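You operate a simulated robot arm through the tools that you are given. There is no shell and no other tool.

The job below is to be done with a simulated robot arm. You get a single attempt, and the scene is never put back.

TASK
Fit the ink cartridge that the printer's display names.
Fine: the empty one stands in the cartridge stand's red hole; press the new one till it clicks and slide the lid shut, so that the display reads READY; leave the third cartridge where it stands.

It is judged by the outcome, as a careful person would: the job done as asked, and still so three seconds after it is handed in. It fails if anything else is knocked over, pushed out of place, dropped, spilled or broken. Lids that push on must go on centred and level and be pressed home; caps that screw on are set level and turned clockwise until they are tight.

THE ROBOT
A 7-joint arm with a two-finger parallel gripper, fixed in place. Base frame: the origin is on the floor under the middle of its stand, x ahead of it, y to its left, z up; the work surface is at about z = 0.75. Lengths are in m, angles in rad, forces in N, time in s.
It reaches about 1.247 m from its shoulder. Its first joint turns from -2.304 to 2.304 rad. Payload 3.91 kg.
The tool frame sits at the grasp point between the pads (the TCP): z along the fingers, y along the line on which they close. The tips reach 0.03 m beyond it. The gripper opens to 0.11 m. The fingers are 0.02 m wide and 0.01 m thick; the gripper's body (0.048 by 0.112 m) begins 0.055 m behind the TCP.
Orientation is that of the tool frame in the base frame, as [roll, pitch, yaw] about the fixed x, y, z axes, in that order (R = Rz(yaw) Ry(pitch) Rx(roll)). With the fingers straight down and closing along the base's y, the tool's x points along the base's -x, its y along +y and its z along -z.

THE INTERFACE
- The arm moves only by the tool jog_arm. Its argument "series" is one flat list of numbers, 6 for each row, row after row: the shift along the tool's x, y, z in units of 20 mm (1.0 is 20 mm), then the turn, a rotation vector about the tool's x, y, z in units of 5 degrees (1.0 is 5 degrees). In form: [tx, ty, tz, wx, wy, wz, tx, ty, tz, wx, wy, wz, ...]. A call has 1 to 20 rows; each row shifts and turns the commanded pose from where the row before left it, along the tool's axes as they then stand. "hand" is the closure, from 0 (fully open) to 1 (shut), set as the call begins (left out, the last holds). A call with a number of a shift or a turn outside -1 to 1 is refused whole. Each row takes 0.2 s and may step no farther than 0.05 m and 0.15 rad from the row before; otherwise, or with a gripper value out of range, the whole call is refused. A pose out of reach is approached as far as the arm can. The call stops where the force on the tool passes 40 N (or 10 N more than at its start, if that is more) or the arm is blocked; 0.2 s more then pass. Each finger travels about 0.108 m/s and halts on what it meets, pressing with about 22 N; the grip force reading is that of the motor and also rises with nothing between the fingers. The clock runs only during rows and for 0.2 s after the last one: add rows that do not move to give the fingers time. The reply holds the time, the measured pose of the TCP, the force on the tool along the base axes, the opening and the grip force, in the units named above and with some noise, with the torque about the TCP (base axes, N m) and any sound that the robot's microphone picked up.
- Cameras (640 x 400 px; columns grow to the right, rows downward): "scene" is fixed at [0.0496, 0.6489, 1.5951]; the picture's right is [-0.14, -0.99, 0.00], its down [-0.75, 0.10, -0.65] and it looks along [0.65, -0.09, -0.76] (base axes); focal length 356 px, centre (320, 200). "wrist" rides on the gripper at [0.072, 0.017, -0.103] in the tool frame; the picture's right is [-0.23, 0.97, 0.00], its down [-0.76, -0.18, -0.62] and it looks along [-0.61, -0.14, 0.78] (tool axes); focal length 222 px, centre (320, 200). There is no depth. A picture from a camera that has moved, and an enlarged one, comes with that camera's place and axes in the base frame and with its lens.
- camera(camera): a new picture of that camera. The clock stands still meanwhile.
- enlarge(camera, box): a new picture of the part [left, top, right, bottom] of that camera's present view, enlarged. The clock stands still meanwhile.
- hand_in(): hands the job in; it is judged then, once.

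Places have to be worked out from the pictures, the camera data and where the tool is seen. Open the gripper and draw the arm clear of the work before you hand the job in, unless the task says otherwise.

The tools are called after "Emit:" by a JSON object that holds its "name" and its "arguments". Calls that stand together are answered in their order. jog_arm: Moves the arm, as the interface text tells. Its arguments: {"type":"object","properties":{"series":{"type":"array"},"hand":{"type":"number"}},"required":["series"]} The other tools are called the same way: camera (camera) takes a picture; enlarge (camera, box) takes an enlarged picture of a part of a camera's view; hand_in () hands the job in.

At the start:

```text
t: 0.0
tool_pos: [0.4574, 0.3107, 1.1362]
tool_rot: [-3.141, -0.001, -3.14]
ft_force: [0.5, -0.1, 0.3]
moment: [0.01, 0.02, -0.01]
gripper_width: 0.1099
finger_force: 0.0
```

scene: 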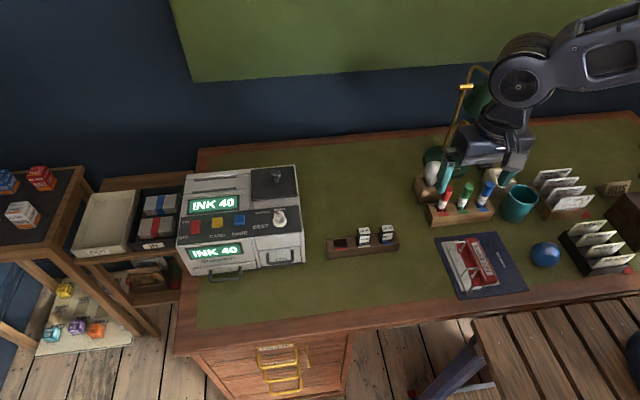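
wrist: 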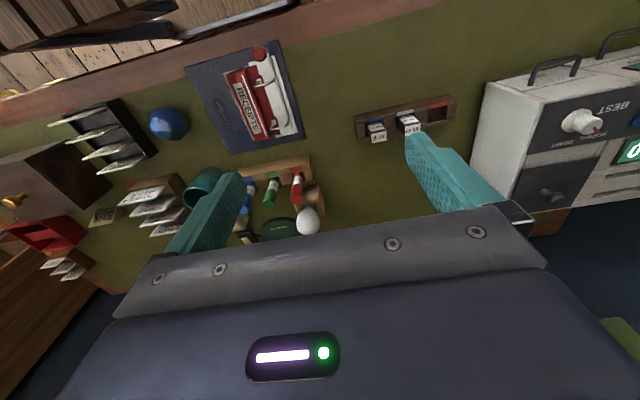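

The display seems to read "INK 40". I'll enlarge the printer, the cartridge stand and other areas to look closely.

Emit:
{"name": "enlarge", "arguments": {"camera": "scene", "box": [170, 155, 310, 285]}}

Emit:
{"name": "enlarge", "arguments": {"camera": "scene", "box": [315, 210, 415, 272]}}

Emit:
{"name": "enlarge", "arguments": {"camera": "wrist", "box": [340, 20, 640, 220]}}

```text
3.08 times, centred on (240, 220) of scene
camera zoom: at [0.0496, 0.6489, 1.5951], right [-0.14, -0.99, 0.0], down [-0.75, 0.1, -0.65], along [0.65, -0.09, -0.76], focal length 1095 px, centre (566, 138)
```

zoom: 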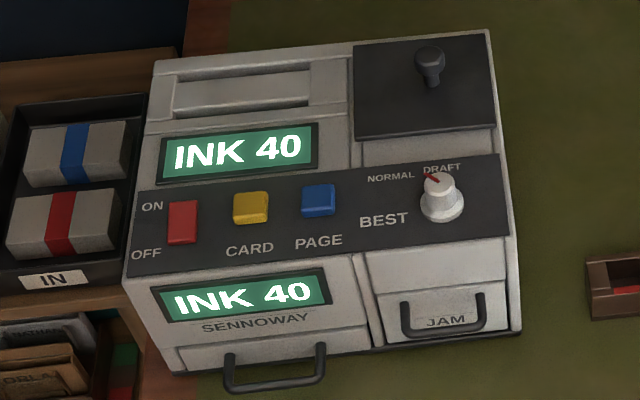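

```text
6.40 times, centred on (365, 241) of scene
camera zoom: at [0.0496, 0.6489, 1.5951], right [-0.14, -0.99, 0.0], down [-0.75, 0.1, -0.65], along [0.65, -0.09, -0.76], focal length 2278 px, centre (32, -62)
```

zoom: 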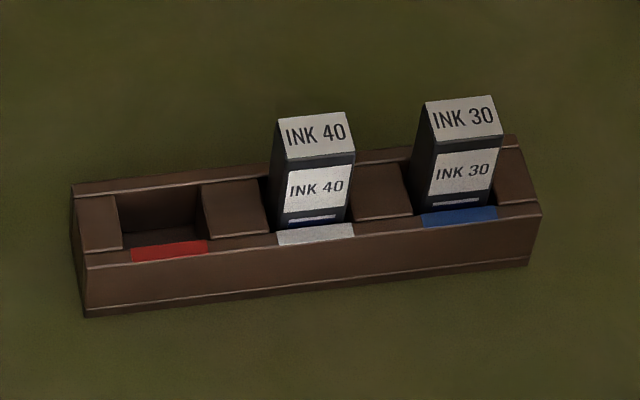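

```text
2.00 times, centred on (490, 120) of wrist
camera zoom: at [0.3849, 0.328, 1.2399], right [0.23, 0.97, 0.0], down [0.76, -0.18, 0.62], along [0.61, -0.14, -0.78], focal length 444 px, centre (-20, 360)
```

zoom: 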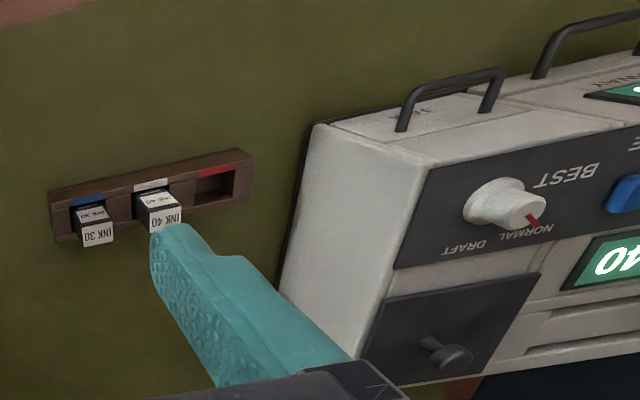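

The display names INK 40, which stands in the white hole; INK 30 is in the blue hole and the red hole is free. I judge the printer's dark sliding lid to be at about x 0.66–0.775, y 0.62–0.74, z 0.91, and I'll move over it for a closer look.

Emit:
{"name": "jog_arm", "arguments": {"series": [-0.25, 1, 0, 0, 0, 0, -0.25, 1, 0, 0, 0, 0, -0.25, 1, 0, 0, 0, 0, -0.25, 1, 0, 0, 0, 0, -0.25, 1, 0, 0, 0, 0, -0.25, 1, 0, 0, 0, 0, -0.25, 1, 0, 0, 0, 0, -0.25, 1, 0, 0, 0, 0, -0.25, 1, 0, 0, 0, 0, -0.25, 1, 0, 0, 0, 0, -0.25, 1, 0, 0, 0, 0, -0.25, 1, 0, 0, 0, 0, -0.25, 1, 0, 0, 0, 0, -0.25, 1, 0, 0, 0, 0, -0.25, 1, 0, 0, 0, 0, -0.25, 1, 0, 0, 0, 0, -0.25, 1, 0, 0, 0, 0, -0.25, 1, 0, 0, 0, 0], "hand": 0}}

```text
t: 3.8
tool_pos: [0.5465, 0.6718, 1.137]
tool_rot: [3.141, -0.001, -3.141]
ft_force: [0.4, -0.4, 0.5]
moment: [0.02, -0.03, -0.03]
gripper_width: 0.1099
finger_force: 0.1
```

The arm moved as expected. I'll now look from the wrist and the scene cameras.

Emit:
{"name": "camera", "arguments": {"camera": "wrist"}}

Emit:
{"name": "camera", "arguments": {"camera": "scene"}}

```text
taken
camera wrist: at [0.4749, 0.6875, 1.2407], right [0.23, 0.97, 0.0], down [0.76, -0.18, 0.62], along [0.61, -0.14, -0.78], focal length 222 px, centre (320, 200)
```

wrist: 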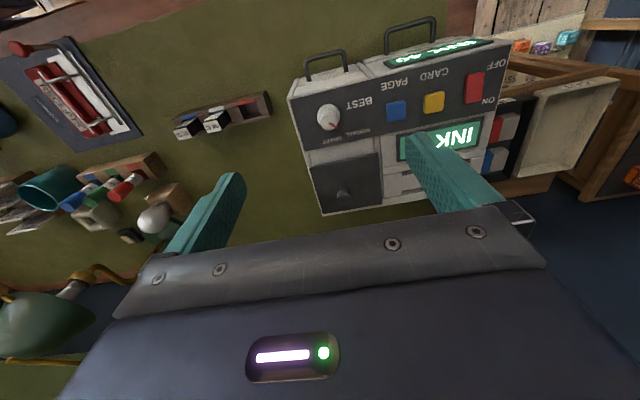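

```text
taken
```

scene: 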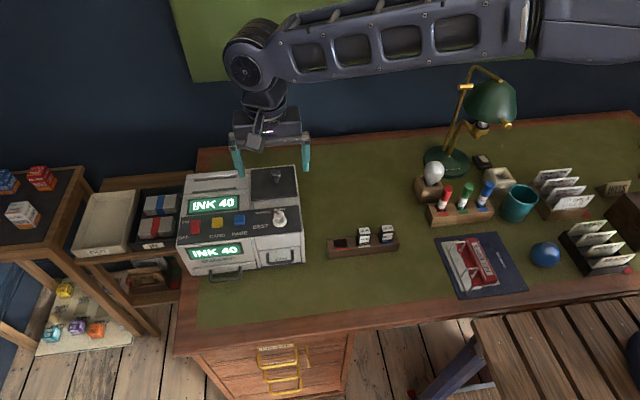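

Emit:
{"name": "enlarge", "arguments": {"camera": "wrist", "box": [280, 80, 440, 220]}}

Emit:
{"name": "enlarge", "arguments": {"camera": "scene", "box": [240, 160, 310, 205]}}

```text
2.86 times, centred on (360, 150) of wrist
camera zoom: at [0.4749, 0.6875, 1.2407], right [0.23, 0.97, 0.0], down [0.76, -0.18, 0.62], along [0.61, -0.14, -0.78], focal length 635 px, centre (206, 343)
```

zoom: 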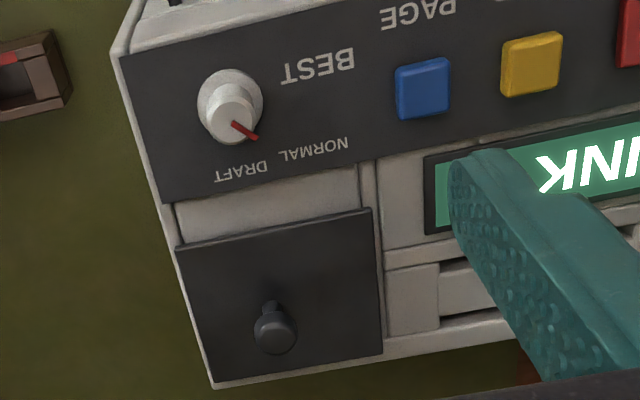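

```text
8.89 times, centred on (275, 182) of scene
camera zoom: at [0.0496, 0.6489, 1.5951], right [-0.14, -0.99, 0.0], down [-0.75, 0.1, -0.65], along [0.65, -0.09, -0.76], focal length 3165 px, centre (720, 356)
```

zoom: 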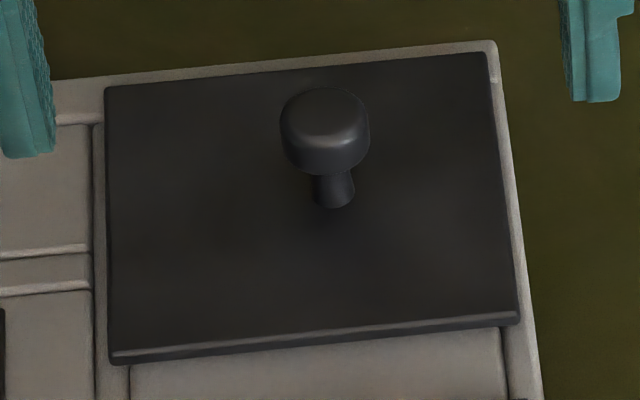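

The lid is horizontal with its top at about z 0.917, and the knob stands near (0.707, 0.673) with its top at about z 0.947. I'll go closer above it to see how the lid is guided.

Emit:
{"name": "jog_arm", "arguments": {"series": [-0.75, 0, 0.4, 0, 0, 0, -0.75, 0, 0.4, 0, 0, 0, -0.75, 0, 0.4, 0, 0, 0, -0.75, 0, 0.4, 0, 0, 0, -0.75, 0, 0.4, 0, 0, 0, -0.75, 0, 0.4, 0, 0, 0, -0.75, 0, 0.4, 0, 0, 0, -0.75, 0, 0.4, 0, 0, 0, -0.75, 0, 0.4, 0, 0, 0, -0.75, 0, 0.4, 0, 0, 0]}}

Emit:
{"name": "camera", "arguments": {"camera": "wrist"}}

Emit:
{"name": "enlarge", "arguments": {"camera": "wrist", "box": [200, 40, 480, 215]}}

```text
t: 6.0
tool_pos: [0.6973, 0.6692, 1.0576]
tool_rot: [-3.141, -0.001, -3.14]
ft_force: [0.4, 0.2, 0.0]
moment: [0.01, 0.0, 0.02]
gripper_width: 0.1099
finger_force: 0.1
```

```text
taken
camera wrist: at [0.6251, 0.6876, 1.1603], right [0.23, 0.97, 0.0], down [0.76, -0.18, 0.62], along [0.61, -0.14, -0.78], focal length 222 px, centre (320, 200)
```

wrist: 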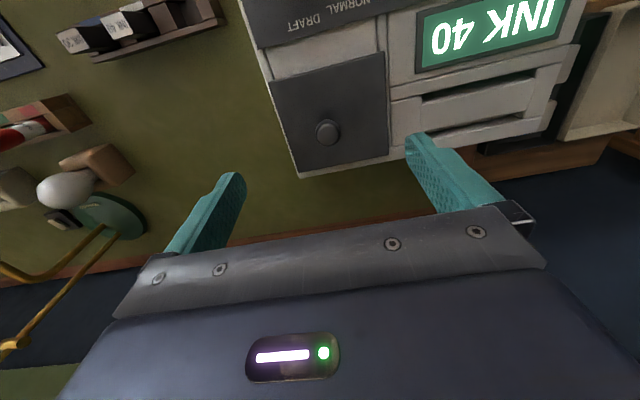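

```text
2.29 times, centred on (340, 128) of wrist
camera zoom: at [0.6251, 0.6876, 1.1603], right [0.23, 0.97, 0.0], down [0.76, -0.18, 0.62], along [0.61, -0.14, -0.78], focal length 508 px, centre (274, 366)
```

zoom: 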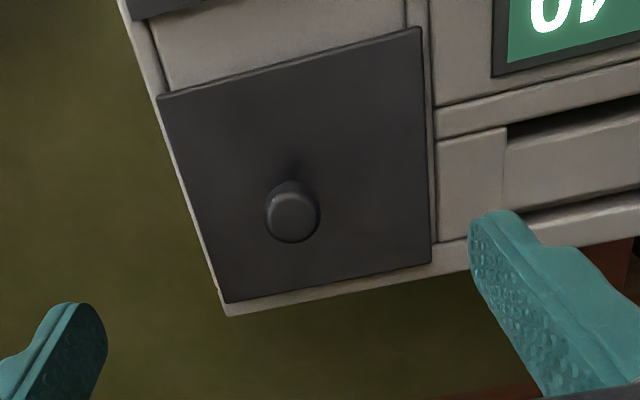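

The lid lies between side rails at x 0.659–0.766, y 0.627–0.739, and the dial blocks the front, so it most likely slides backward (+x). I'll partly close the fingers and come down above the knob at about (0.710, 0.675).

Emit:
{"name": "jog_arm", "arguments": {"series": [-0.16, 0.08, 0.9, 0, 0, 0, -0.16, 0.08, 0.9, 0, 0, 0, -0.16, 0.08, 0.9, 0, 0, 0, -0.16, 0.08, 0.9, 0, 0, 0], "hand": 0.55}}

Emit:
{"name": "enlarge", "arguments": {"camera": "wrist", "box": [200, 40, 480, 215]}}

Emit:
{"name": "enlarge", "arguments": {"camera": "scene", "box": [230, 140, 320, 200]}}

```text
t: 7.0
tool_pos: [0.7098, 0.6773, 0.9847]
tool_rot: [-3.141, 0.0, 3.141]
ft_force: [-0.3, -0.3, 0.2]
moment: [0.03, -0.02, -0.02]
gripper_width: 0.0495
finger_force: 0.0
```

```text
2.29 times, centred on (340, 128) of wrist
camera zoom: at [0.6374, 0.6945, 1.0884], right [0.23, 0.97, 0.0], down [0.76, -0.18, 0.62], along [0.61, -0.14, -0.78], focal length 508 px, centre (274, 366)
```

zoom: 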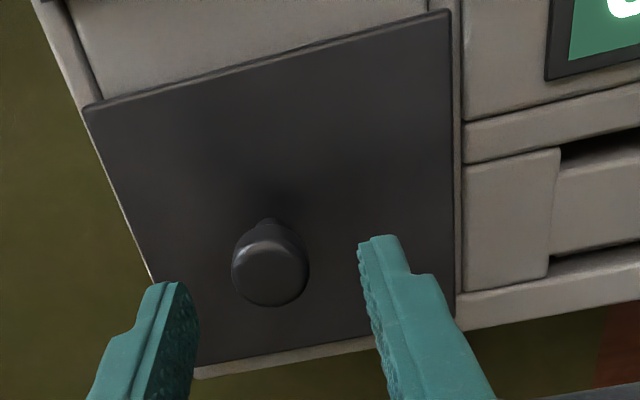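

```text
6.67 times, centred on (275, 170) of scene
camera zoom: at [0.0496, 0.6489, 1.5951], right [-0.14, -0.99, 0.0], down [-0.75, 0.1, -0.65], along [0.65, -0.09, -0.76], focal length 2373 px, centre (620, 400)
```

zoom: 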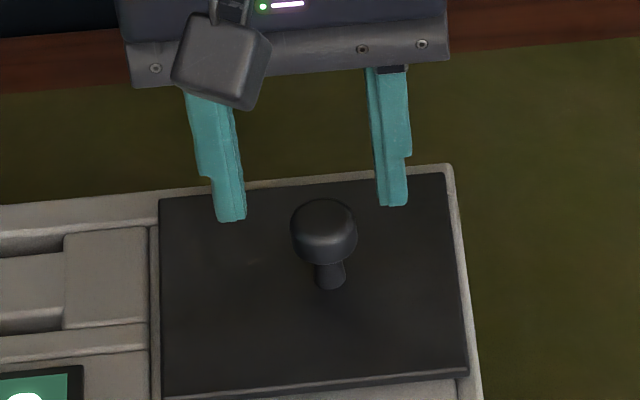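

The knob centre works out to about (0.711, 0.675), so I'll shift 2–3 mm to −y and lower to z ≈ 0.956, keeping the tips above the lid.

Emit:
{"name": "jog_arm", "arguments": {"series": [-0.05, -0.13, 0.0, 0, 0, 0, 0, 0, 0.5, 0, 0, 0, 0, 0, 0.5, 0, 0, 0, 0, 0, 0.43, 0, 0, 0], "hand": 0.55}}

Emit:
{"name": "enlarge", "arguments": {"camera": "wrist", "box": [200, 40, 480, 215]}}

Emit:
{"name": "enlarge", "arguments": {"camera": "scene", "box": [230, 140, 320, 200]}}

```text
t: 8.0
tool_pos: [0.7119, 0.6749, 0.9557]
tool_rot: [-3.141, 0.001, 3.142]
ft_force: [0.3, 0.5, 0.3]
moment: [0.0, 0.01, 0.0]
gripper_width: 0.0498
finger_force: 0.0
```

```text
2.29 times, centred on (340, 128) of wrist
camera zoom: at [0.6386, 0.6919, 1.0592], right [0.23, 0.97, 0.0], down [0.76, -0.18, 0.62], along [0.61, -0.14, -0.78], focal length 508 px, centre (274, 366)
```

zoom: 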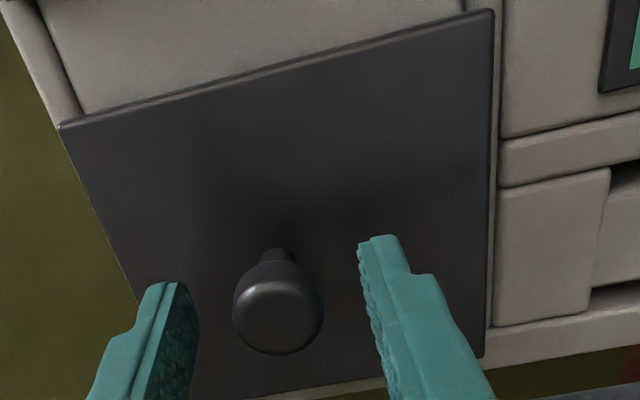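

```text
6.67 times, centred on (275, 170) of scene
camera zoom: at [0.0496, 0.6489, 1.5951], right [-0.14, -0.99, 0.0], down [-0.75, 0.1, -0.65], along [0.65, -0.09, -0.76], focal length 2373 px, centre (620, 400)
```

zoom: 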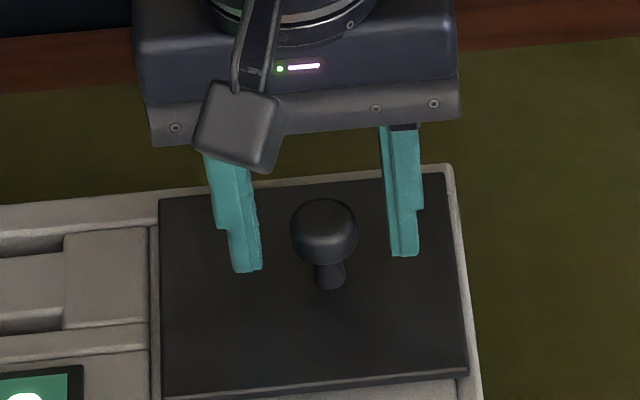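

The knob is now centred between the fingers in both views, so I'll close gently on it.

Emit:
{"name": "jog_arm", "arguments": {"series": [0, 0, 0, 0, 0, 0, 0, 0, 0, 0, 0, 0, 0, 0, 0, 0, 0, 0], "hand": 0.82}}

```text
t: 8.8
tool_pos: [0.7103, 0.6752, 0.956]
tool_rot: [-3.141, 0.0, 3.141]
ft_force: [1.0, 1.3, -3.5]
moment: [0.03, -0.15, 0.01]
gripper_width: 0.0251
finger_force: 45.0
```

The knob is gripped (width 25 mm). I'll try a small slide toward +x and watch the force.

Emit:
{"name": "jog_arm", "arguments": {"series": [-0.1, 0, 0, 0, 0, 0, -0.1, 0, 0, 0, 0, 0]}}

```text
t: 9.6
tool_pos: [0.7104, 0.6752, 0.9541]
tool_rot: [-3.137, -0.007, -3.141]
ft_force: [-8.6, -9.3, 9.1]
moment: [-0.4, 0.56, -0.04]
gripper_width: 0.0252
finger_force: 44.8
stopped in row 2: the force on the tool passed its limit at 41 N (the readings are from after the stop); the commanded pose is now the measured one
```

Moving +x met resistance quickly. I'll check with pictures that nothing shifted before trying another direction.

Emit:
{"name": "enlarge", "arguments": {"camera": "scene", "box": [230, 140, 320, 200]}}

Emit:
{"name": "camera", "arguments": {"camera": "wrist"}}

Emit:
{"name": "enlarge", "arguments": {"camera": "scene", "box": [170, 155, 310, 285]}}

```text
6.67 times, centred on (275, 170) of scene
camera zoom: at [0.0496, 0.6489, 1.5951], right [-0.14, -0.99, 0.0], down [-0.75, 0.1, -0.65], along [0.65, -0.09, -0.76], focal length 2373 px, centre (620, 400)
```

zoom: 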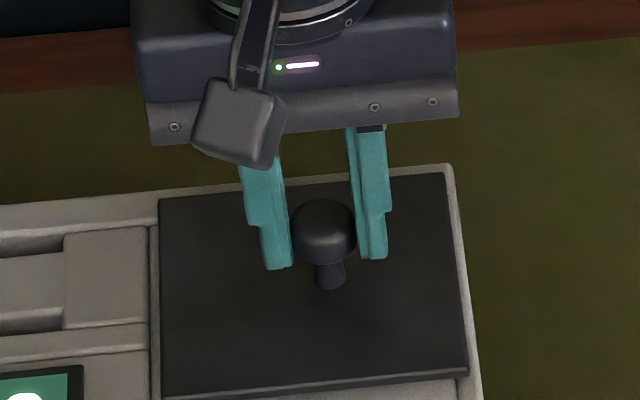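

```text
taken
camera wrist: at [0.6394, 0.6923, 1.0595], right [0.23, 0.97, 0.0], down [0.77, -0.17, 0.62], along [0.6, -0.14, -0.79], focal length 222 px, centre (320, 200)
```

wrist: 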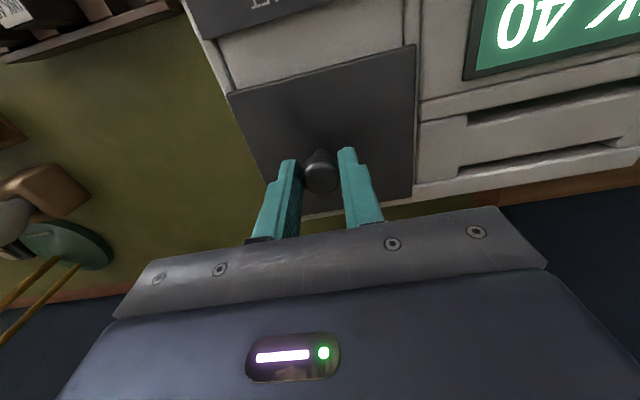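

```text
3.08 times, centred on (240, 220) of scene
camera zoom: at [0.0496, 0.6489, 1.5951], right [-0.14, -0.99, 0.0], down [-0.75, 0.1, -0.65], along [0.65, -0.09, -0.76], focal length 1095 px, centre (566, 138)
```

zoom: 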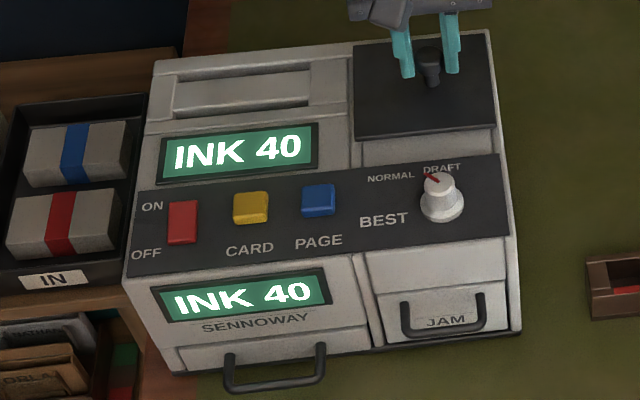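

Nothing visibly moved, so +x is a stop. I'll try small steps toward −x and read the force.

Emit:
{"name": "jog_arm", "arguments": {"series": [0.1, 0, 0, 0, 0, 0]}}

Emit:
{"name": "jog_arm", "arguments": {"series": [0.1, 0, 0, 0, 0, 0]}}

```text
t: 10.0
tool_pos: [0.712, 0.6752, 0.9553]
tool_rot: [-3.14, -0.003, -3.139]
ft_force: [7.2, -0.7, 7.1]
moment: [0.0, 0.38, -0.03]
gripper_width: 0.0254
finger_force: 45.0
```

```text
t: 10.4
tool_pos: [0.7115, 0.6745, 0.9536]
tool_rot: [-3.14, -0.002, -3.141]
ft_force: [26.8, 0.0, 9.9]
moment: [0.05, -0.57, -0.03]
gripper_width: 0.0253
finger_force: 45.4
```

−x also builds up force without motion. I'll relax that and try −y.

Emit:
{"name": "jog_arm", "arguments": {"series": [-0.13, 0, 0, 0, 0, 0]}}

Emit:
{"name": "jog_arm", "arguments": {"series": [0, -0.1, 0, 0, 0, 0]}}

Emit:
{"name": "jog_arm", "arguments": {"series": [0, -0.1, 0, 0, 0, 0]}}

```text
t: 10.8
tool_pos: [0.7118, 0.6755, 0.9565]
tool_rot: [-3.14, -0.002, -3.142]
ft_force: [19.1, -4.0, 15.1]
moment: [-0.15, -1.38, 0.08]
gripper_width: 0.0253
finger_force: 44.6
```

```text
t: 11.2
tool_pos: [0.7111, 0.6726, 0.9552]
tool_rot: [-3.14, -0.003, -3.141]
ft_force: [21.9, 0.4, 15.7]
moment: [0.05, -0.71, 0.01]
gripper_width: 0.0253
finger_force: 45.0
```

```text
t: 11.6
tool_pos: [0.7109, 0.6707, 0.9558]
tool_rot: [-3.14, -0.004, -3.139]
ft_force: [24.1, 0.1, 19.0]
moment: [0.01, -0.66, 0.06]
gripper_width: 0.0255
finger_force: 45.1
```

With −y steps the TCP moved 5 mm with practically no y-force, so the lid slides toward −y (right). I'll relieve the leftover x/z stress first and then continue.

Emit:
{"name": "jog_arm", "arguments": {"series": [-0.1, 0, -0.08, 0, 0, 0]}}

Emit:
{"name": "enlarge", "arguments": {"camera": "scene", "box": [230, 140, 320, 200]}}

```text
t: 12.0
tool_pos: [0.7102, 0.672, 0.9558]
tool_rot: [-3.139, -0.007, -3.138]
ft_force: [11.2, 0.1, 8.9]
moment: [0.01, -1.01, 0.04]
gripper_width: 0.0254
finger_force: 45.1
```

```text
6.67 times, centred on (275, 170) of scene
camera zoom: at [0.0496, 0.6489, 1.5951], right [-0.14, -0.99, 0.0], down [-0.75, 0.1, -0.65], along [0.65, -0.09, -0.76], focal length 2373 px, centre (620, 400)
```

zoom: 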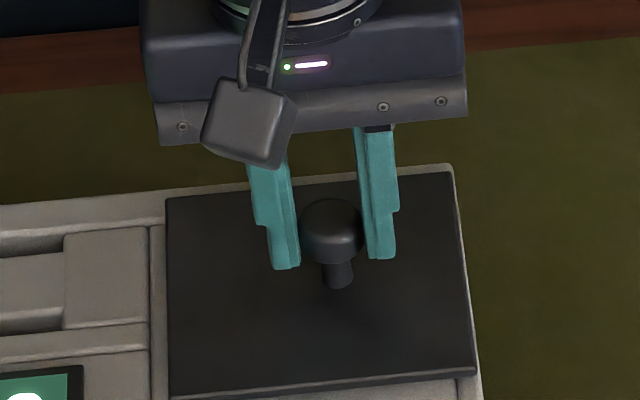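

The lid visibly moved right. I'll relax the remaining stress and keep sliding it toward −y.

Emit:
{"name": "jog_arm", "arguments": {"series": [-0.06, 0, -0.04, 0, 0, 0, 0, -0.3, 0, 0, 0, 0, 0, -0.3, 0, 0, 0, 0, 0, -0.3, 0, 0, 0, 0, 0, -0.3, 0, 0, 0, 0, 0, -0.3, 0, 0, 0, 0, 0, -0.3, 0, 0, 0, 0, 0, -0.3, 0, 0, 0, 0]}}

Emit:
{"name": "enlarge", "arguments": {"camera": "scene", "box": [230, 140, 320, 200]}}

```text
t: 13.6
tool_pos: [0.7105, 0.6369, 0.9562]
tool_rot: [-3.139, -0.011, -3.137]
ft_force: [-1.9, 1.7, 1.0]
moment: [-0.07, 0.08, 0.04]
gripper_width: 0.0255
finger_force: 45.2
stopped in row 7: the force on the tool passed its limit at 41 N (the readings are from after the stop); the commanded pose is now the measured one
```

```text
6.67 times, centred on (275, 170) of scene
camera zoom: at [0.0496, 0.6489, 1.5951], right [-0.14, -0.99, 0.0], down [-0.75, 0.1, -0.65], along [0.65, -0.09, -0.76], focal length 2373 px, centre (620, 400)
```

zoom: 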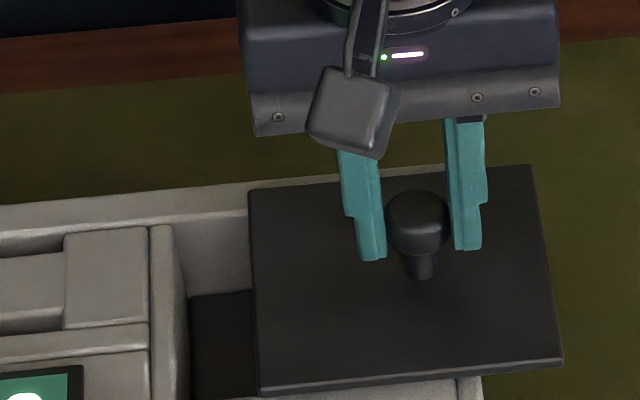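

The lid slid about 35 mm and then the force limit tripped; I'll check whether it jammed or hit its stop.

Emit:
{"name": "camera", "arguments": {"camera": "wrist"}}

Emit:
{"name": "enlarge", "arguments": {"camera": "scene", "box": [170, 155, 350, 285]}}

Emit:
{"name": "jog_arm", "arguments": {"series": [0, 0, 0, 0, 0, 0]}}

```text
taken
camera wrist: at [0.6398, 0.6555, 1.0597], right [0.22, 0.97, -0.01], down [0.77, -0.17, 0.62], along [0.6, -0.14, -0.79], focal length 222 px, centre (320, 200)
```

wrist: 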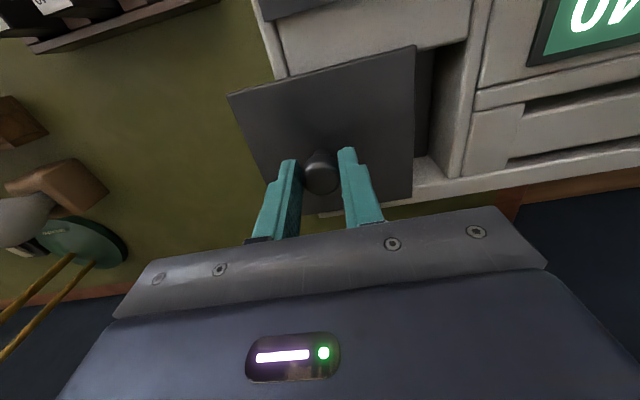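

```text
3.08 times, centred on (260, 220) of scene
camera zoom: at [0.0496, 0.6489, 1.5951], right [-0.14, -0.99, 0.0], down [-0.75, 0.1, -0.65], along [0.65, -0.09, -0.76], focal length 1095 px, centre (505, 138)
```

zoom: 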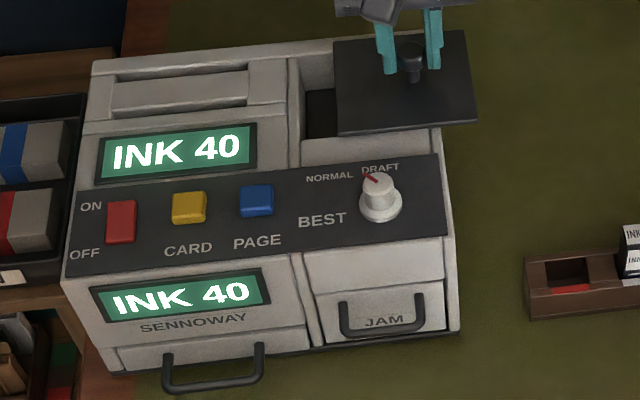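

```text
t: 14.0
tool_pos: [0.7113, 0.6385, 0.9551]
tool_rot: [-3.137, -0.01, -3.138]
ft_force: [-3.3, 0.4, 2.0]
moment: [0.01, 0.33, 0.02]
gripper_width: 0.0253
finger_force: 45.6
```

Forces are low now. I'll continue −y with smaller steps to see whether it still moves.

Emit:
{"name": "jog_arm", "arguments": {"series": [0, -0.12, 0, 0, 0, 0, 0, -0.12, 0, 0, 0, 0]}}

Emit:
{"name": "jog_arm", "arguments": {"series": [0, -0.12, 0, 0, 0, 0, 0, -0.12, 0, 0, 0, 0]}}

```text
t: 14.6
tool_pos: [0.7113, 0.6335, 0.9561]
tool_rot: [-3.138, -0.011, -3.138]
ft_force: [-6.1, 0.9, -1.3]
moment: [0.04, -0.11, 0.01]
gripper_width: 0.0252
finger_force: 45.1
```

```text
t: 15.2
tool_pos: [0.7108, 0.63, 0.955]
tool_rot: [-3.137, -0.012, -3.139]
ft_force: [-7.8, 0.6, -3.0]
moment: [0.05, 0.14, -0.02]
gripper_width: 0.0254
finger_force: 45.3
```

It is still sliding freely, so I'll go on in small steps with a slight x correction for the side load.

Emit:
{"name": "jog_arm", "arguments": {"series": [0.02, -0.15, 0, 0, 0, 0, 0.01, -0.15, 0, 0, 0, 0, 0.0, -0.15, 0, 0, 0, 0, 0.0, -0.15, 0, 0, 0, 0]}}

Emit:
{"name": "jog_arm", "arguments": {"series": [0.0, -0.15, 0, 0, 0, 0, 0.0, -0.15, 0, 0, 0, 0, 0.0, -0.15, 0, 0, 0, 0, 0.0, -0.15, 0, 0, 0, 0]}}

```text
t: 16.2
tool_pos: [0.7108, 0.6157, 0.9557]
tool_rot: [-3.139, -0.01, -3.139]
ft_force: [0.4, 1.0, -1.4]
moment: [-0.01, -0.09, -0.02]
gripper_width: 0.0251
finger_force: 45.4
```

```text
t: 17.2
tool_pos: [0.7099, 0.6042, 0.9558]
tool_rot: [-3.135, -0.009, -3.139]
ft_force: [2.3, 1.1, -6.6]
moment: [0.01, -0.15, -0.01]
gripper_width: 0.0253
finger_force: 45.2
```

Sliding smoothly now at y ≈ 0.604. I'll correct z slightly and go on.

Emit:
{"name": "jog_arm", "arguments": {"series": [0.0, -0.15, 0.03, 0, 0, 0, 0.0, -0.15, 0, 0, 0, 0, 0.0, -0.15, 0, 0, 0, 0, 0.0, -0.15, 0, 0, 0, 0]}}

Emit:
{"name": "enlarge", "arguments": {"camera": "scene", "box": [230, 140, 330, 205]}}

Emit:
{"name": "camera", "arguments": {"camera": "wrist"}}

```text
t: 18.2
tool_pos: [0.7115, 0.5922, 0.955]
tool_rot: [-3.137, -0.009, -3.14]
ft_force: [2.1, 1.5, 4.5]
moment: [0.01, 0.13, 0.03]
gripper_width: 0.0254
finger_force: 44.4
```

```text
6.15 times, centred on (280, 172) of scene
camera zoom: at [0.0496, 0.6489, 1.5951], right [-0.14, -0.99, 0.0], down [-0.75, 0.1, -0.65], along [0.65, -0.09, -0.76], focal length 2191 px, centre (566, 369)
```

zoom: 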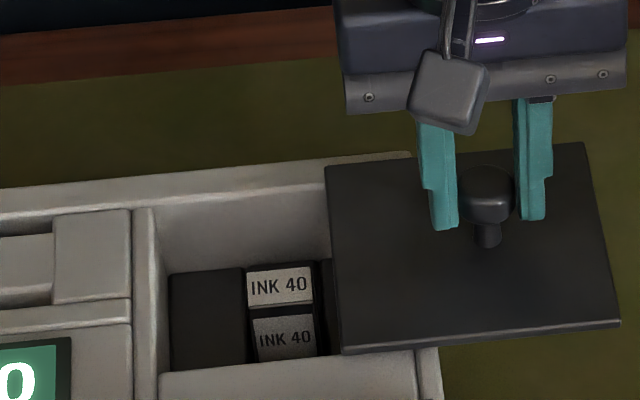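

```text
taken
camera wrist: at [0.6397, 0.6099, 1.0596], right [0.22, 0.97, -0.01], down [0.77, -0.17, 0.62], along [0.6, -0.14, -0.79], focal length 222 px, centre (320, 200)
```

wrist: 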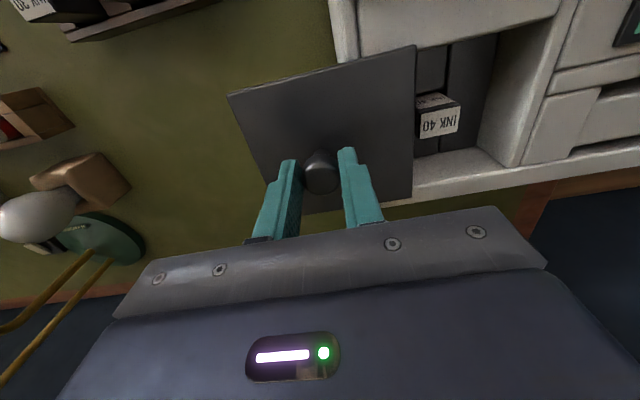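

The empty cartridge is now visible in the bay. I'll continue opening the lid so the gripper has room.

Emit:
{"name": "jog_arm", "arguments": {"series": [0.0, -0.15, 0.0, 0, 0, 0, 0.0, -0.15, 0, 0, 0, 0, 0.0, -0.15, 0, 0, 0, 0, 0.0, -0.15, 0, 0, 0, 0]}}

Emit:
{"name": "jog_arm", "arguments": {"series": [0.0, -0.12, 0.0, 0, 0, 0, 0.0, -0.12, 0, 0, 0, 0, 0.0, -0.12, 0, 0, 0, 0]}}

```text
t: 19.2
tool_pos: [0.7107, 0.5809, 0.9554]
tool_rot: [-3.139, -0.009, -3.138]
ft_force: [0.3, 1.1, 5.2]
moment: [0.0, -0.32, 0.03]
gripper_width: 0.0256
finger_force: 45.3
```

```text
t: 20.0
tool_pos: [0.7109, 0.5735, 0.9554]
tool_rot: [-3.138, -0.007, -3.138]
ft_force: [4.7, 0.6, 5.3]
moment: [-0.03, -0.16, -0.02]
gripper_width: 0.0252
finger_force: 45.0
```

Still free. I'll slide a bit further to find the end stop and clear the bay.

Emit:
{"name": "jog_arm", "arguments": {"series": [-0.02, -0.12, 0.0, 0, 0, 0, 0.0, -0.12, 0, 0, 0, 0, 0.0, -0.12, 0, 0, 0, 0]}}

Emit:
{"name": "enlarge", "arguments": {"camera": "scene", "box": [230, 140, 330, 205]}}

```text
t: 20.8
tool_pos: [0.7107, 0.5659, 0.9559]
tool_rot: [-3.138, -0.009, -3.139]
ft_force: [0.1, 0.4, 7.8]
moment: [-0.02, 0.04, 0.02]
gripper_width: 0.025
finger_force: 45.1
```

```text
6.15 times, centred on (280, 172) of scene
camera zoom: at [0.0496, 0.6489, 1.5951], right [-0.14, -0.99, 0.0], down [-0.75, 0.1, -0.65], along [0.65, -0.09, -0.76], focal length 2191 px, centre (566, 369)
```

zoom: 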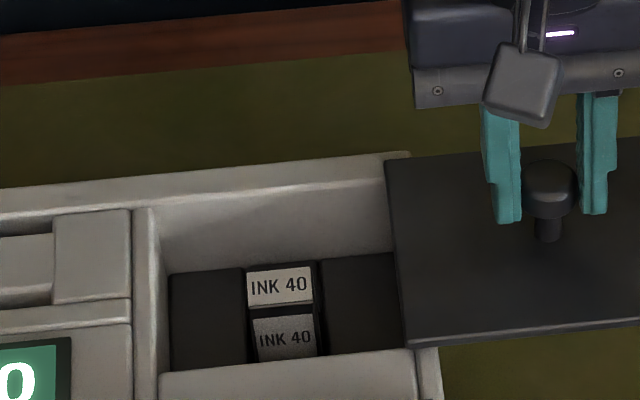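

The bay is fully uncovered. I'll release the knob and rise straight up.

Emit:
{"name": "jog_arm", "arguments": {"series": [0, 0, 0, 0, 0, 0, 0, 0, 0, 0, 0, 0, 0, 0, -0.5, 0, 0, 0, 0, 0, -1, 0, 0, 0, 0, 0, -1, 0, 0, 0, 0, 0, -1, 0, 0, 0], "hand": 0.5}}

Emit:
{"name": "enlarge", "arguments": {"camera": "scene", "box": [230, 140, 330, 205]}}

```text
t: 22.2
tool_pos: [0.7113, 0.5666, 1.0248]
tool_rot: [-3.137, -0.011, -3.138]
ft_force: [-1.3, 0.9, 0.5]
moment: [0.0, -0.02, -0.05]
gripper_width: 0.0549
finger_force: 0.1
```

```text
6.15 times, centred on (280, 172) of scene
camera zoom: at [0.0496, 0.6489, 1.5951], right [-0.14, -0.99, 0.0], down [-0.75, 0.1, -0.65], along [0.65, -0.09, -0.76], focal length 2191 px, centre (566, 369)
```

zoom: 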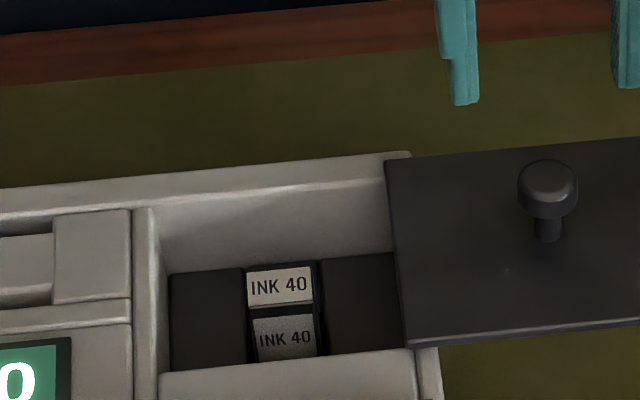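

The lid stays put on its guides. I'll correct the small tilt that built up and move over the bay for a view.

Emit:
{"name": "jog_arm", "arguments": {"series": [0.1, 0.7, -0.25, -0.053, -0.126, 0.041, 0.1, 0.7, -0.25, 0, 0, 0, 0.1, 0.7, -0.25, 0, 0, 0, 0.1, 0.7, -0.25, 0, 0, 0, 0.1, 0.7, -0.25, 0, 0, 0, 0.1, 0.7, -0.25, 0, 0, 0, 0.1, 0.7, -0.25, 0, 0, 0, 0.1, 0.7, -0.25, 0, 0, 0], "hand": 0.3}}

Emit:
{"name": "enlarge", "arguments": {"camera": "wrist", "box": [220, 20, 460, 170]}}

Emit:
{"name": "camera", "arguments": {"camera": "wrist"}}

```text
t: 24.0
tool_pos: [0.6962, 0.6777, 1.0658]
tool_rot: [3.14, 0.002, -3.141]
ft_force: [-0.1, -0.6, 0.1]
moment: [-0.03, 0.0, 0.0]
gripper_width: 0.077
finger_force: 0.2
```

```text
2.67 times, centred on (340, 95) of wrist
camera zoom: at [0.6236, 0.6958, 1.1687], right [0.23, 0.97, 0.0], down [0.76, -0.18, 0.62], along [0.61, -0.14, -0.78], focal length 592 px, centre (267, 480)
```

zoom: 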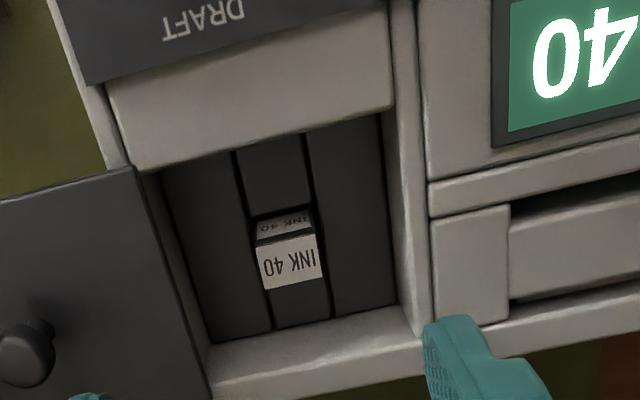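

```text
taken
camera wrist: at [0.6236, 0.6958, 1.1687], right [0.23, 0.97, 0.0], down [0.76, -0.18, 0.62], along [0.61, -0.14, -0.78], focal length 222 px, centre (320, 200)
```

wrist: 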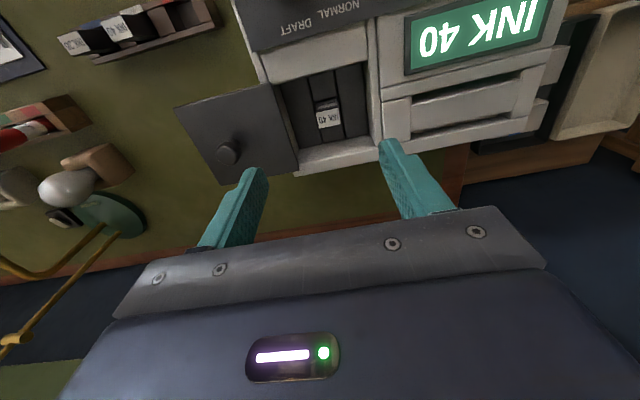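

I place the empty cartridge's top at about (0.717, 0.684, 0.891), with the dark blocks beside it topping out at about z 0.858, so I can grip its upper 30 mm. I'll come down to just above it and check alignment.

Emit:
{"name": "jog_arm", "arguments": {"series": [-0.13, 0.04, 0.72, 0, 0, 0, -0.13, 0.04, 0.72, 0, 0, 0, -0.13, 0.04, 0.72, 0, 0, 0, -0.13, 0.04, 0.72, 0, 0, 0, -0.13, 0.04, 0.72, 0, 0, 0, -0.13, 0.04, 0.72, 0, 0, 0, -0.13, 0.04, 0.72, 0, 0, 0, -0.13, 0.04, 0.72, 0, 0, 0], "hand": 0.55}}

Emit:
{"name": "enlarge", "arguments": {"camera": "wrist", "box": [220, 50, 460, 200]}}

Emit:
{"name": "enlarge", "arguments": {"camera": "scene", "box": [230, 140, 330, 205]}}

```text
t: 25.8
tool_pos: [0.7173, 0.6854, 0.9503]
tool_rot: [3.141, 0.002, 3.14]
ft_force: [0.5, 0.4, 0.8]
moment: [0.03, 0.0, 0.06]
gripper_width: 0.0494
finger_force: 0.0
```

```text
2.67 times, centred on (340, 125) of wrist
camera zoom: at [0.6444, 0.7019, 1.0534], right [0.23, 0.97, 0.0], down [0.76, -0.18, 0.62], along [0.61, -0.14, -0.78], focal length 592 px, centre (267, 400)
```

zoom: 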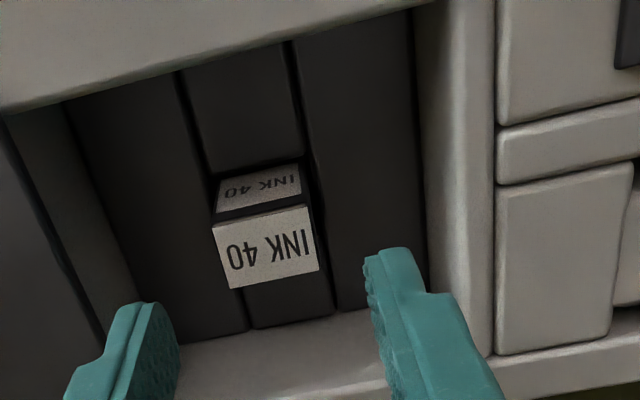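

```text
6.15 times, centred on (280, 172) of scene
camera zoom: at [0.0496, 0.6489, 1.5951], right [-0.14, -0.99, 0.0], down [-0.75, 0.1, -0.65], along [0.65, -0.09, -0.76], focal length 2191 px, centre (566, 369)
```

zoom: 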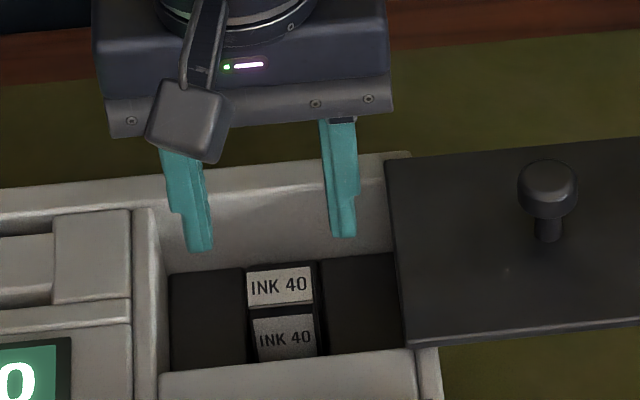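

Both views agree the fingers straddle the cartridge centrally. I'll lower to z ≈ 0.897 (tips about 7 mm above the side blocks).

Emit:
{"name": "jog_arm", "arguments": {"series": [0, 0, 0.4, 0, 0, 0, 0, 0, 0.4, 0, 0, 0, 0, 0, 0.4, 0, 0, 0, 0, 0, 0.4, 0, 0, 0, 0, 0, 0.4, 0, 0, 0, 0, 0, 0.35, 0, 0, 0, 0, 0, 0.3, 0, 0, 0], "hand": 0.55}}

Emit:
{"name": "enlarge", "arguments": {"camera": "wrist", "box": [220, 50, 460, 200]}}

Emit:
{"name": "enlarge", "arguments": {"camera": "scene", "box": [230, 140, 330, 205]}}

```text
t: 27.4
tool_pos: [0.7159, 0.6861, 0.8968]
tool_rot: [3.141, 0.001, -3.141]
ft_force: [-0.1, -0.9, 0.0]
moment: [0.0, 0.02, 0.0]
gripper_width: 0.0495
finger_force: 0.1
```

```text
2.67 times, centred on (340, 125) of wrist
camera zoom: at [0.6442, 0.702, 1.0006], right [0.23, 0.97, 0.0], down [0.76, -0.18, 0.62], along [0.61, -0.14, -0.78], focal length 592 px, centre (267, 400)
```

zoom: 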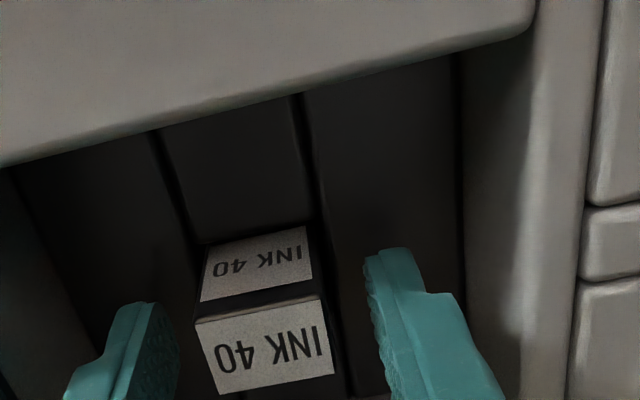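

```text
6.15 times, centred on (280, 172) of scene
camera zoom: at [0.0496, 0.6489, 1.5951], right [-0.14, -0.99, 0.0], down [-0.75, 0.1, -0.65], along [0.65, -0.09, -0.76], focal length 2191 px, centre (566, 369)
```

zoom: 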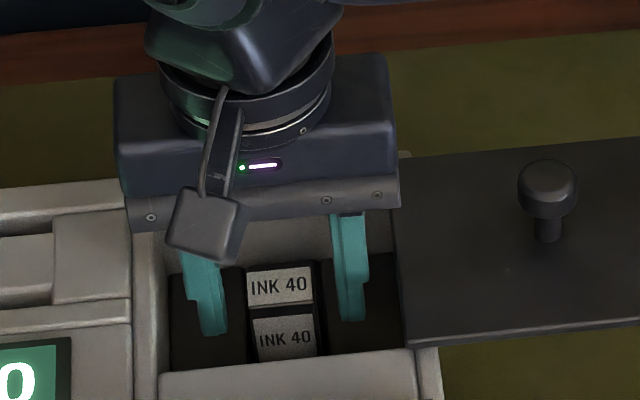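

The cartridge is centred between the fingers. I'll close on it.

Emit:
{"name": "jog_arm", "arguments": {"series": [0, 0, 0, 0, 0, 0, 0, 0, 0, 0, 0, 0, 0, 0, 0, 0, 0, 0], "hand": 0.9}}

```text
t: 28.2
tool_pos: [0.7165, 0.6847, 0.897]
tool_rot: [3.141, 0.002, -3.141]
ft_force: [-0.1, 0.0, -0.4]
moment: [-0.02, 0.0, 0.02]
gripper_width: 0.0294
finger_force: 21.9
```

Gripped at 29.4 mm with no side force. Now I'll pull it straight up slowly.

Emit:
{"name": "jog_arm", "arguments": {"series": [0, 0, -0.1, 0, 0, 0, 0, 0, -0.1, 0, 0, 0, 0, 0, -0.1, 0, 0, 0]}}

Emit:
{"name": "enlarge", "arguments": {"camera": "wrist", "box": [220, 50, 460, 200]}}

```text
t: 29.0
tool_pos: [0.7185, 0.6857, 0.9032]
tool_rot: [3.141, 0.002, -3.141]
ft_force: [0.3, 0.3, -0.9]
moment: [-0.02, 0.01, 0.02]
gripper_width: 0.0296
finger_force: 22.5
```

```text
2.67 times, centred on (340, 125) of wrist
camera zoom: at [0.6444, 0.7023, 1.0063], right [0.23, 0.97, 0.0], down [0.76, -0.18, 0.62], along [0.61, -0.14, -0.78], focal length 592 px, centre (267, 400)
```

zoom: 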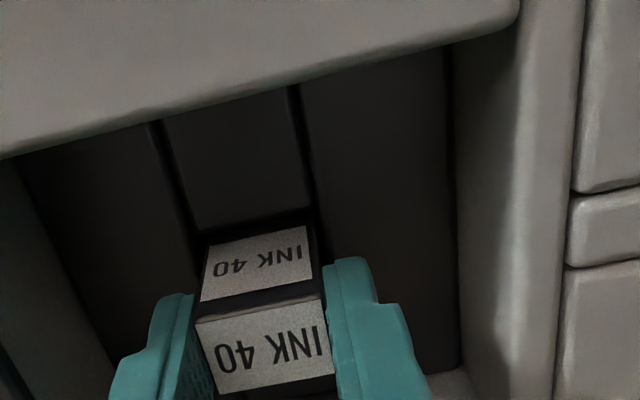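

The cartridge comes up freely. I'll continue lifting straight up out of the bay.

Emit:
{"name": "jog_arm", "arguments": {"series": [0, 0, -0.3, 0, 0, 0, 0, 0, -0.3, 0, 0, 0, 0, 0, -0.4, 0, 0, 0, 0, 0, -0.5, 0, 0, 0, 0, 0, -0.5, 0, 0, 0, 0, 0, -0.6, 0, 0, 0, 0, 0, -0.7, 0, 0, 0, 0, 0, -0.8, 0, 0, 0, 0, 0, -0.8, 0, 0, 0, 0, 0, -0.8, 0, 0, 0]}}

Emit:
{"name": "enlarge", "arguments": {"camera": "wrist", "box": [220, 20, 460, 200]}}

Emit:
{"name": "enlarge", "arguments": {"camera": "scene", "box": [230, 110, 330, 205]}}

```text
t: 31.2
tool_pos: [0.7157, 0.6848, 1.018]
tool_rot: [3.142, 0.003, -3.141]
ft_force: [-0.5, -0.4, 0.2]
moment: [0.02, -0.01, 0.02]
gripper_width: 0.0293
finger_force: 21.8
```

```text
2.22 times, centred on (340, 110) of wrist
camera zoom: at [0.6447, 0.7016, 1.1203], right [0.23, 0.97, 0.0], down [0.76, -0.18, 0.62], along [0.61, -0.14, -0.78], focal length 494 px, centre (276, 400)
```

zoom: 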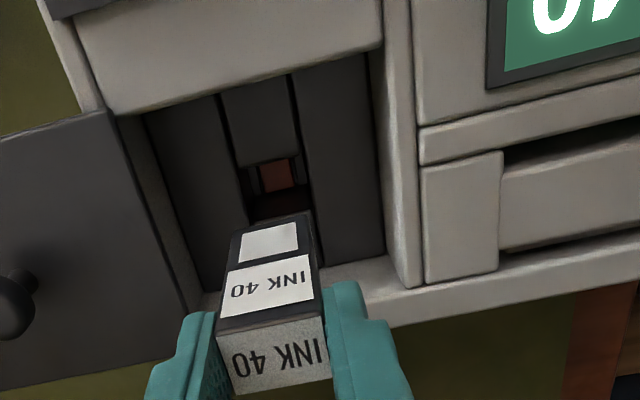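

```text
4.21 times, centred on (280, 158) of scene
camera zoom: at [0.0496, 0.6489, 1.5951], right [-0.14, -0.99, 0.0], down [-0.75, 0.1, -0.65], along [0.65, -0.09, -0.76], focal length 1499 px, centre (488, 379)
```

zoom: 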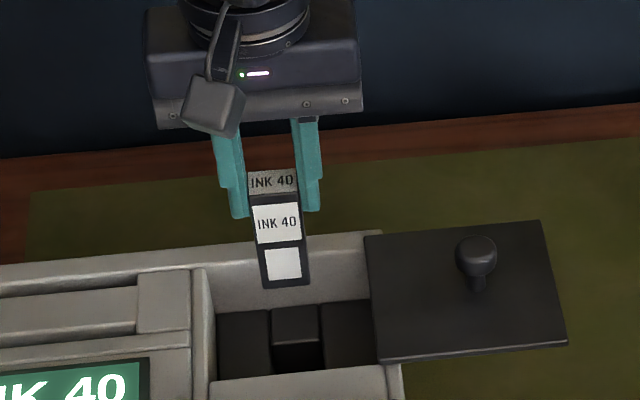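

The old cartridge (white window = empty) is out; it's about 75 mm tall, so it sits about 45 mm deep in its slot. I'll raise it a bit more and carry it over the stand's red hole area for a view.

Emit:
{"name": "jog_arm", "arguments": {"series": [0, 0, -0.8, 0, 0, 0, 0, 0, -0.8, 0, 0, 0, 0, 0, -0.8, 0, 0, 0, 0.58, -0.82, 0, 0, 0, 0, 0.58, -0.82, 0, 0, 0, 0, 0.58, -0.82, 0, 0, 0, 0, 0.58, -0.82, 0, 0, 0, 0, 0.58, -0.82, 0, 0, 0, 0, 0.58, -0.82, 0, 0, 0, 0, 0.58, -0.82, 0, 0, 0, 0, 0.58, -0.82, 0, 0, 0, 0, 0.58, -0.82, 0, 0, 0, 0, 0.58, -0.82, 0, 0, 0, 0]}}

Emit:
{"name": "camera", "arguments": {"camera": "wrist"}}

Emit:
{"name": "camera", "arguments": {"camera": "scene"}}

```text
t: 34.0
tool_pos: [0.6001, 0.5212, 1.0639]
tool_rot: [-3.141, 0.001, -3.14]
ft_force: [-0.1, -0.2, -0.9]
moment: [0.02, 0.02, 0.01]
gripper_width: 0.029
finger_force: 22.0
```

```text
taken
camera wrist: at [0.5285, 0.5378, 1.1682], right [0.23, 0.97, 0.0], down [0.76, -0.18, 0.62], along [0.61, -0.14, -0.78], focal length 222 px, centre (320, 200)
```

wrist: 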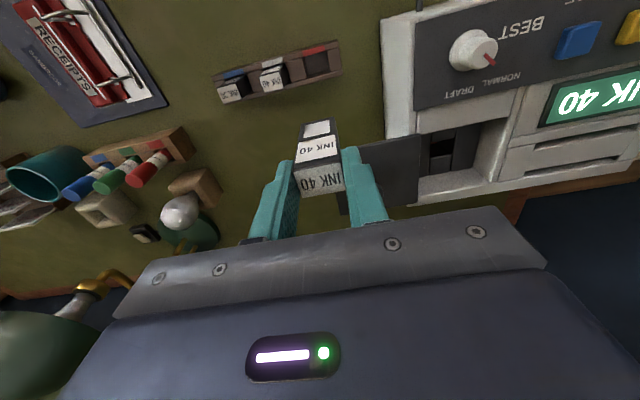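

```text
taken
```

scene: 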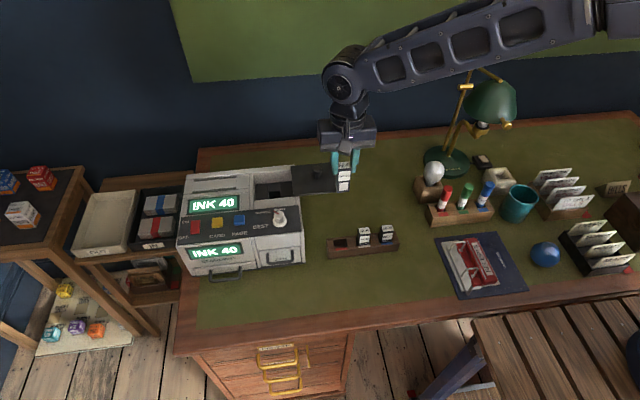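

Emit:
{"name": "enlarge", "arguments": {"camera": "wrist", "box": [200, 30, 360, 130]}}

Emit:
{"name": "enlarge", "arguments": {"camera": "scene", "box": [315, 210, 415, 272]}}

```text
4.00 times, centred on (280, 80) of wrist
camera zoom: at [0.5285, 0.5378, 1.1682], right [0.23, 0.97, 0.0], down [0.76, -0.18, 0.62], along [0.61, -0.14, -0.78], focal length 888 px, centre (480, 680)
```

zoom: 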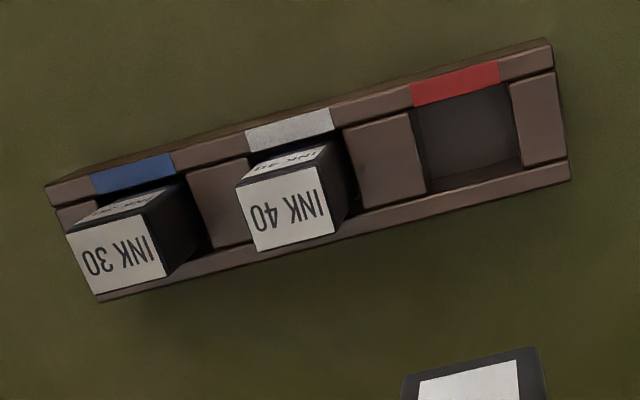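

```text
6.40 times, centred on (365, 241) of scene
camera zoom: at [0.0496, 0.6489, 1.5951], right [-0.14, -0.99, 0.0], down [-0.75, 0.1, -0.65], along [0.65, -0.09, -0.76], focal length 2278 px, centre (32, -62)
```

zoom: 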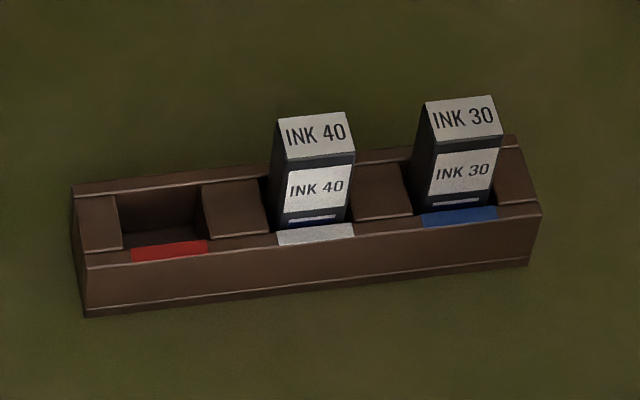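

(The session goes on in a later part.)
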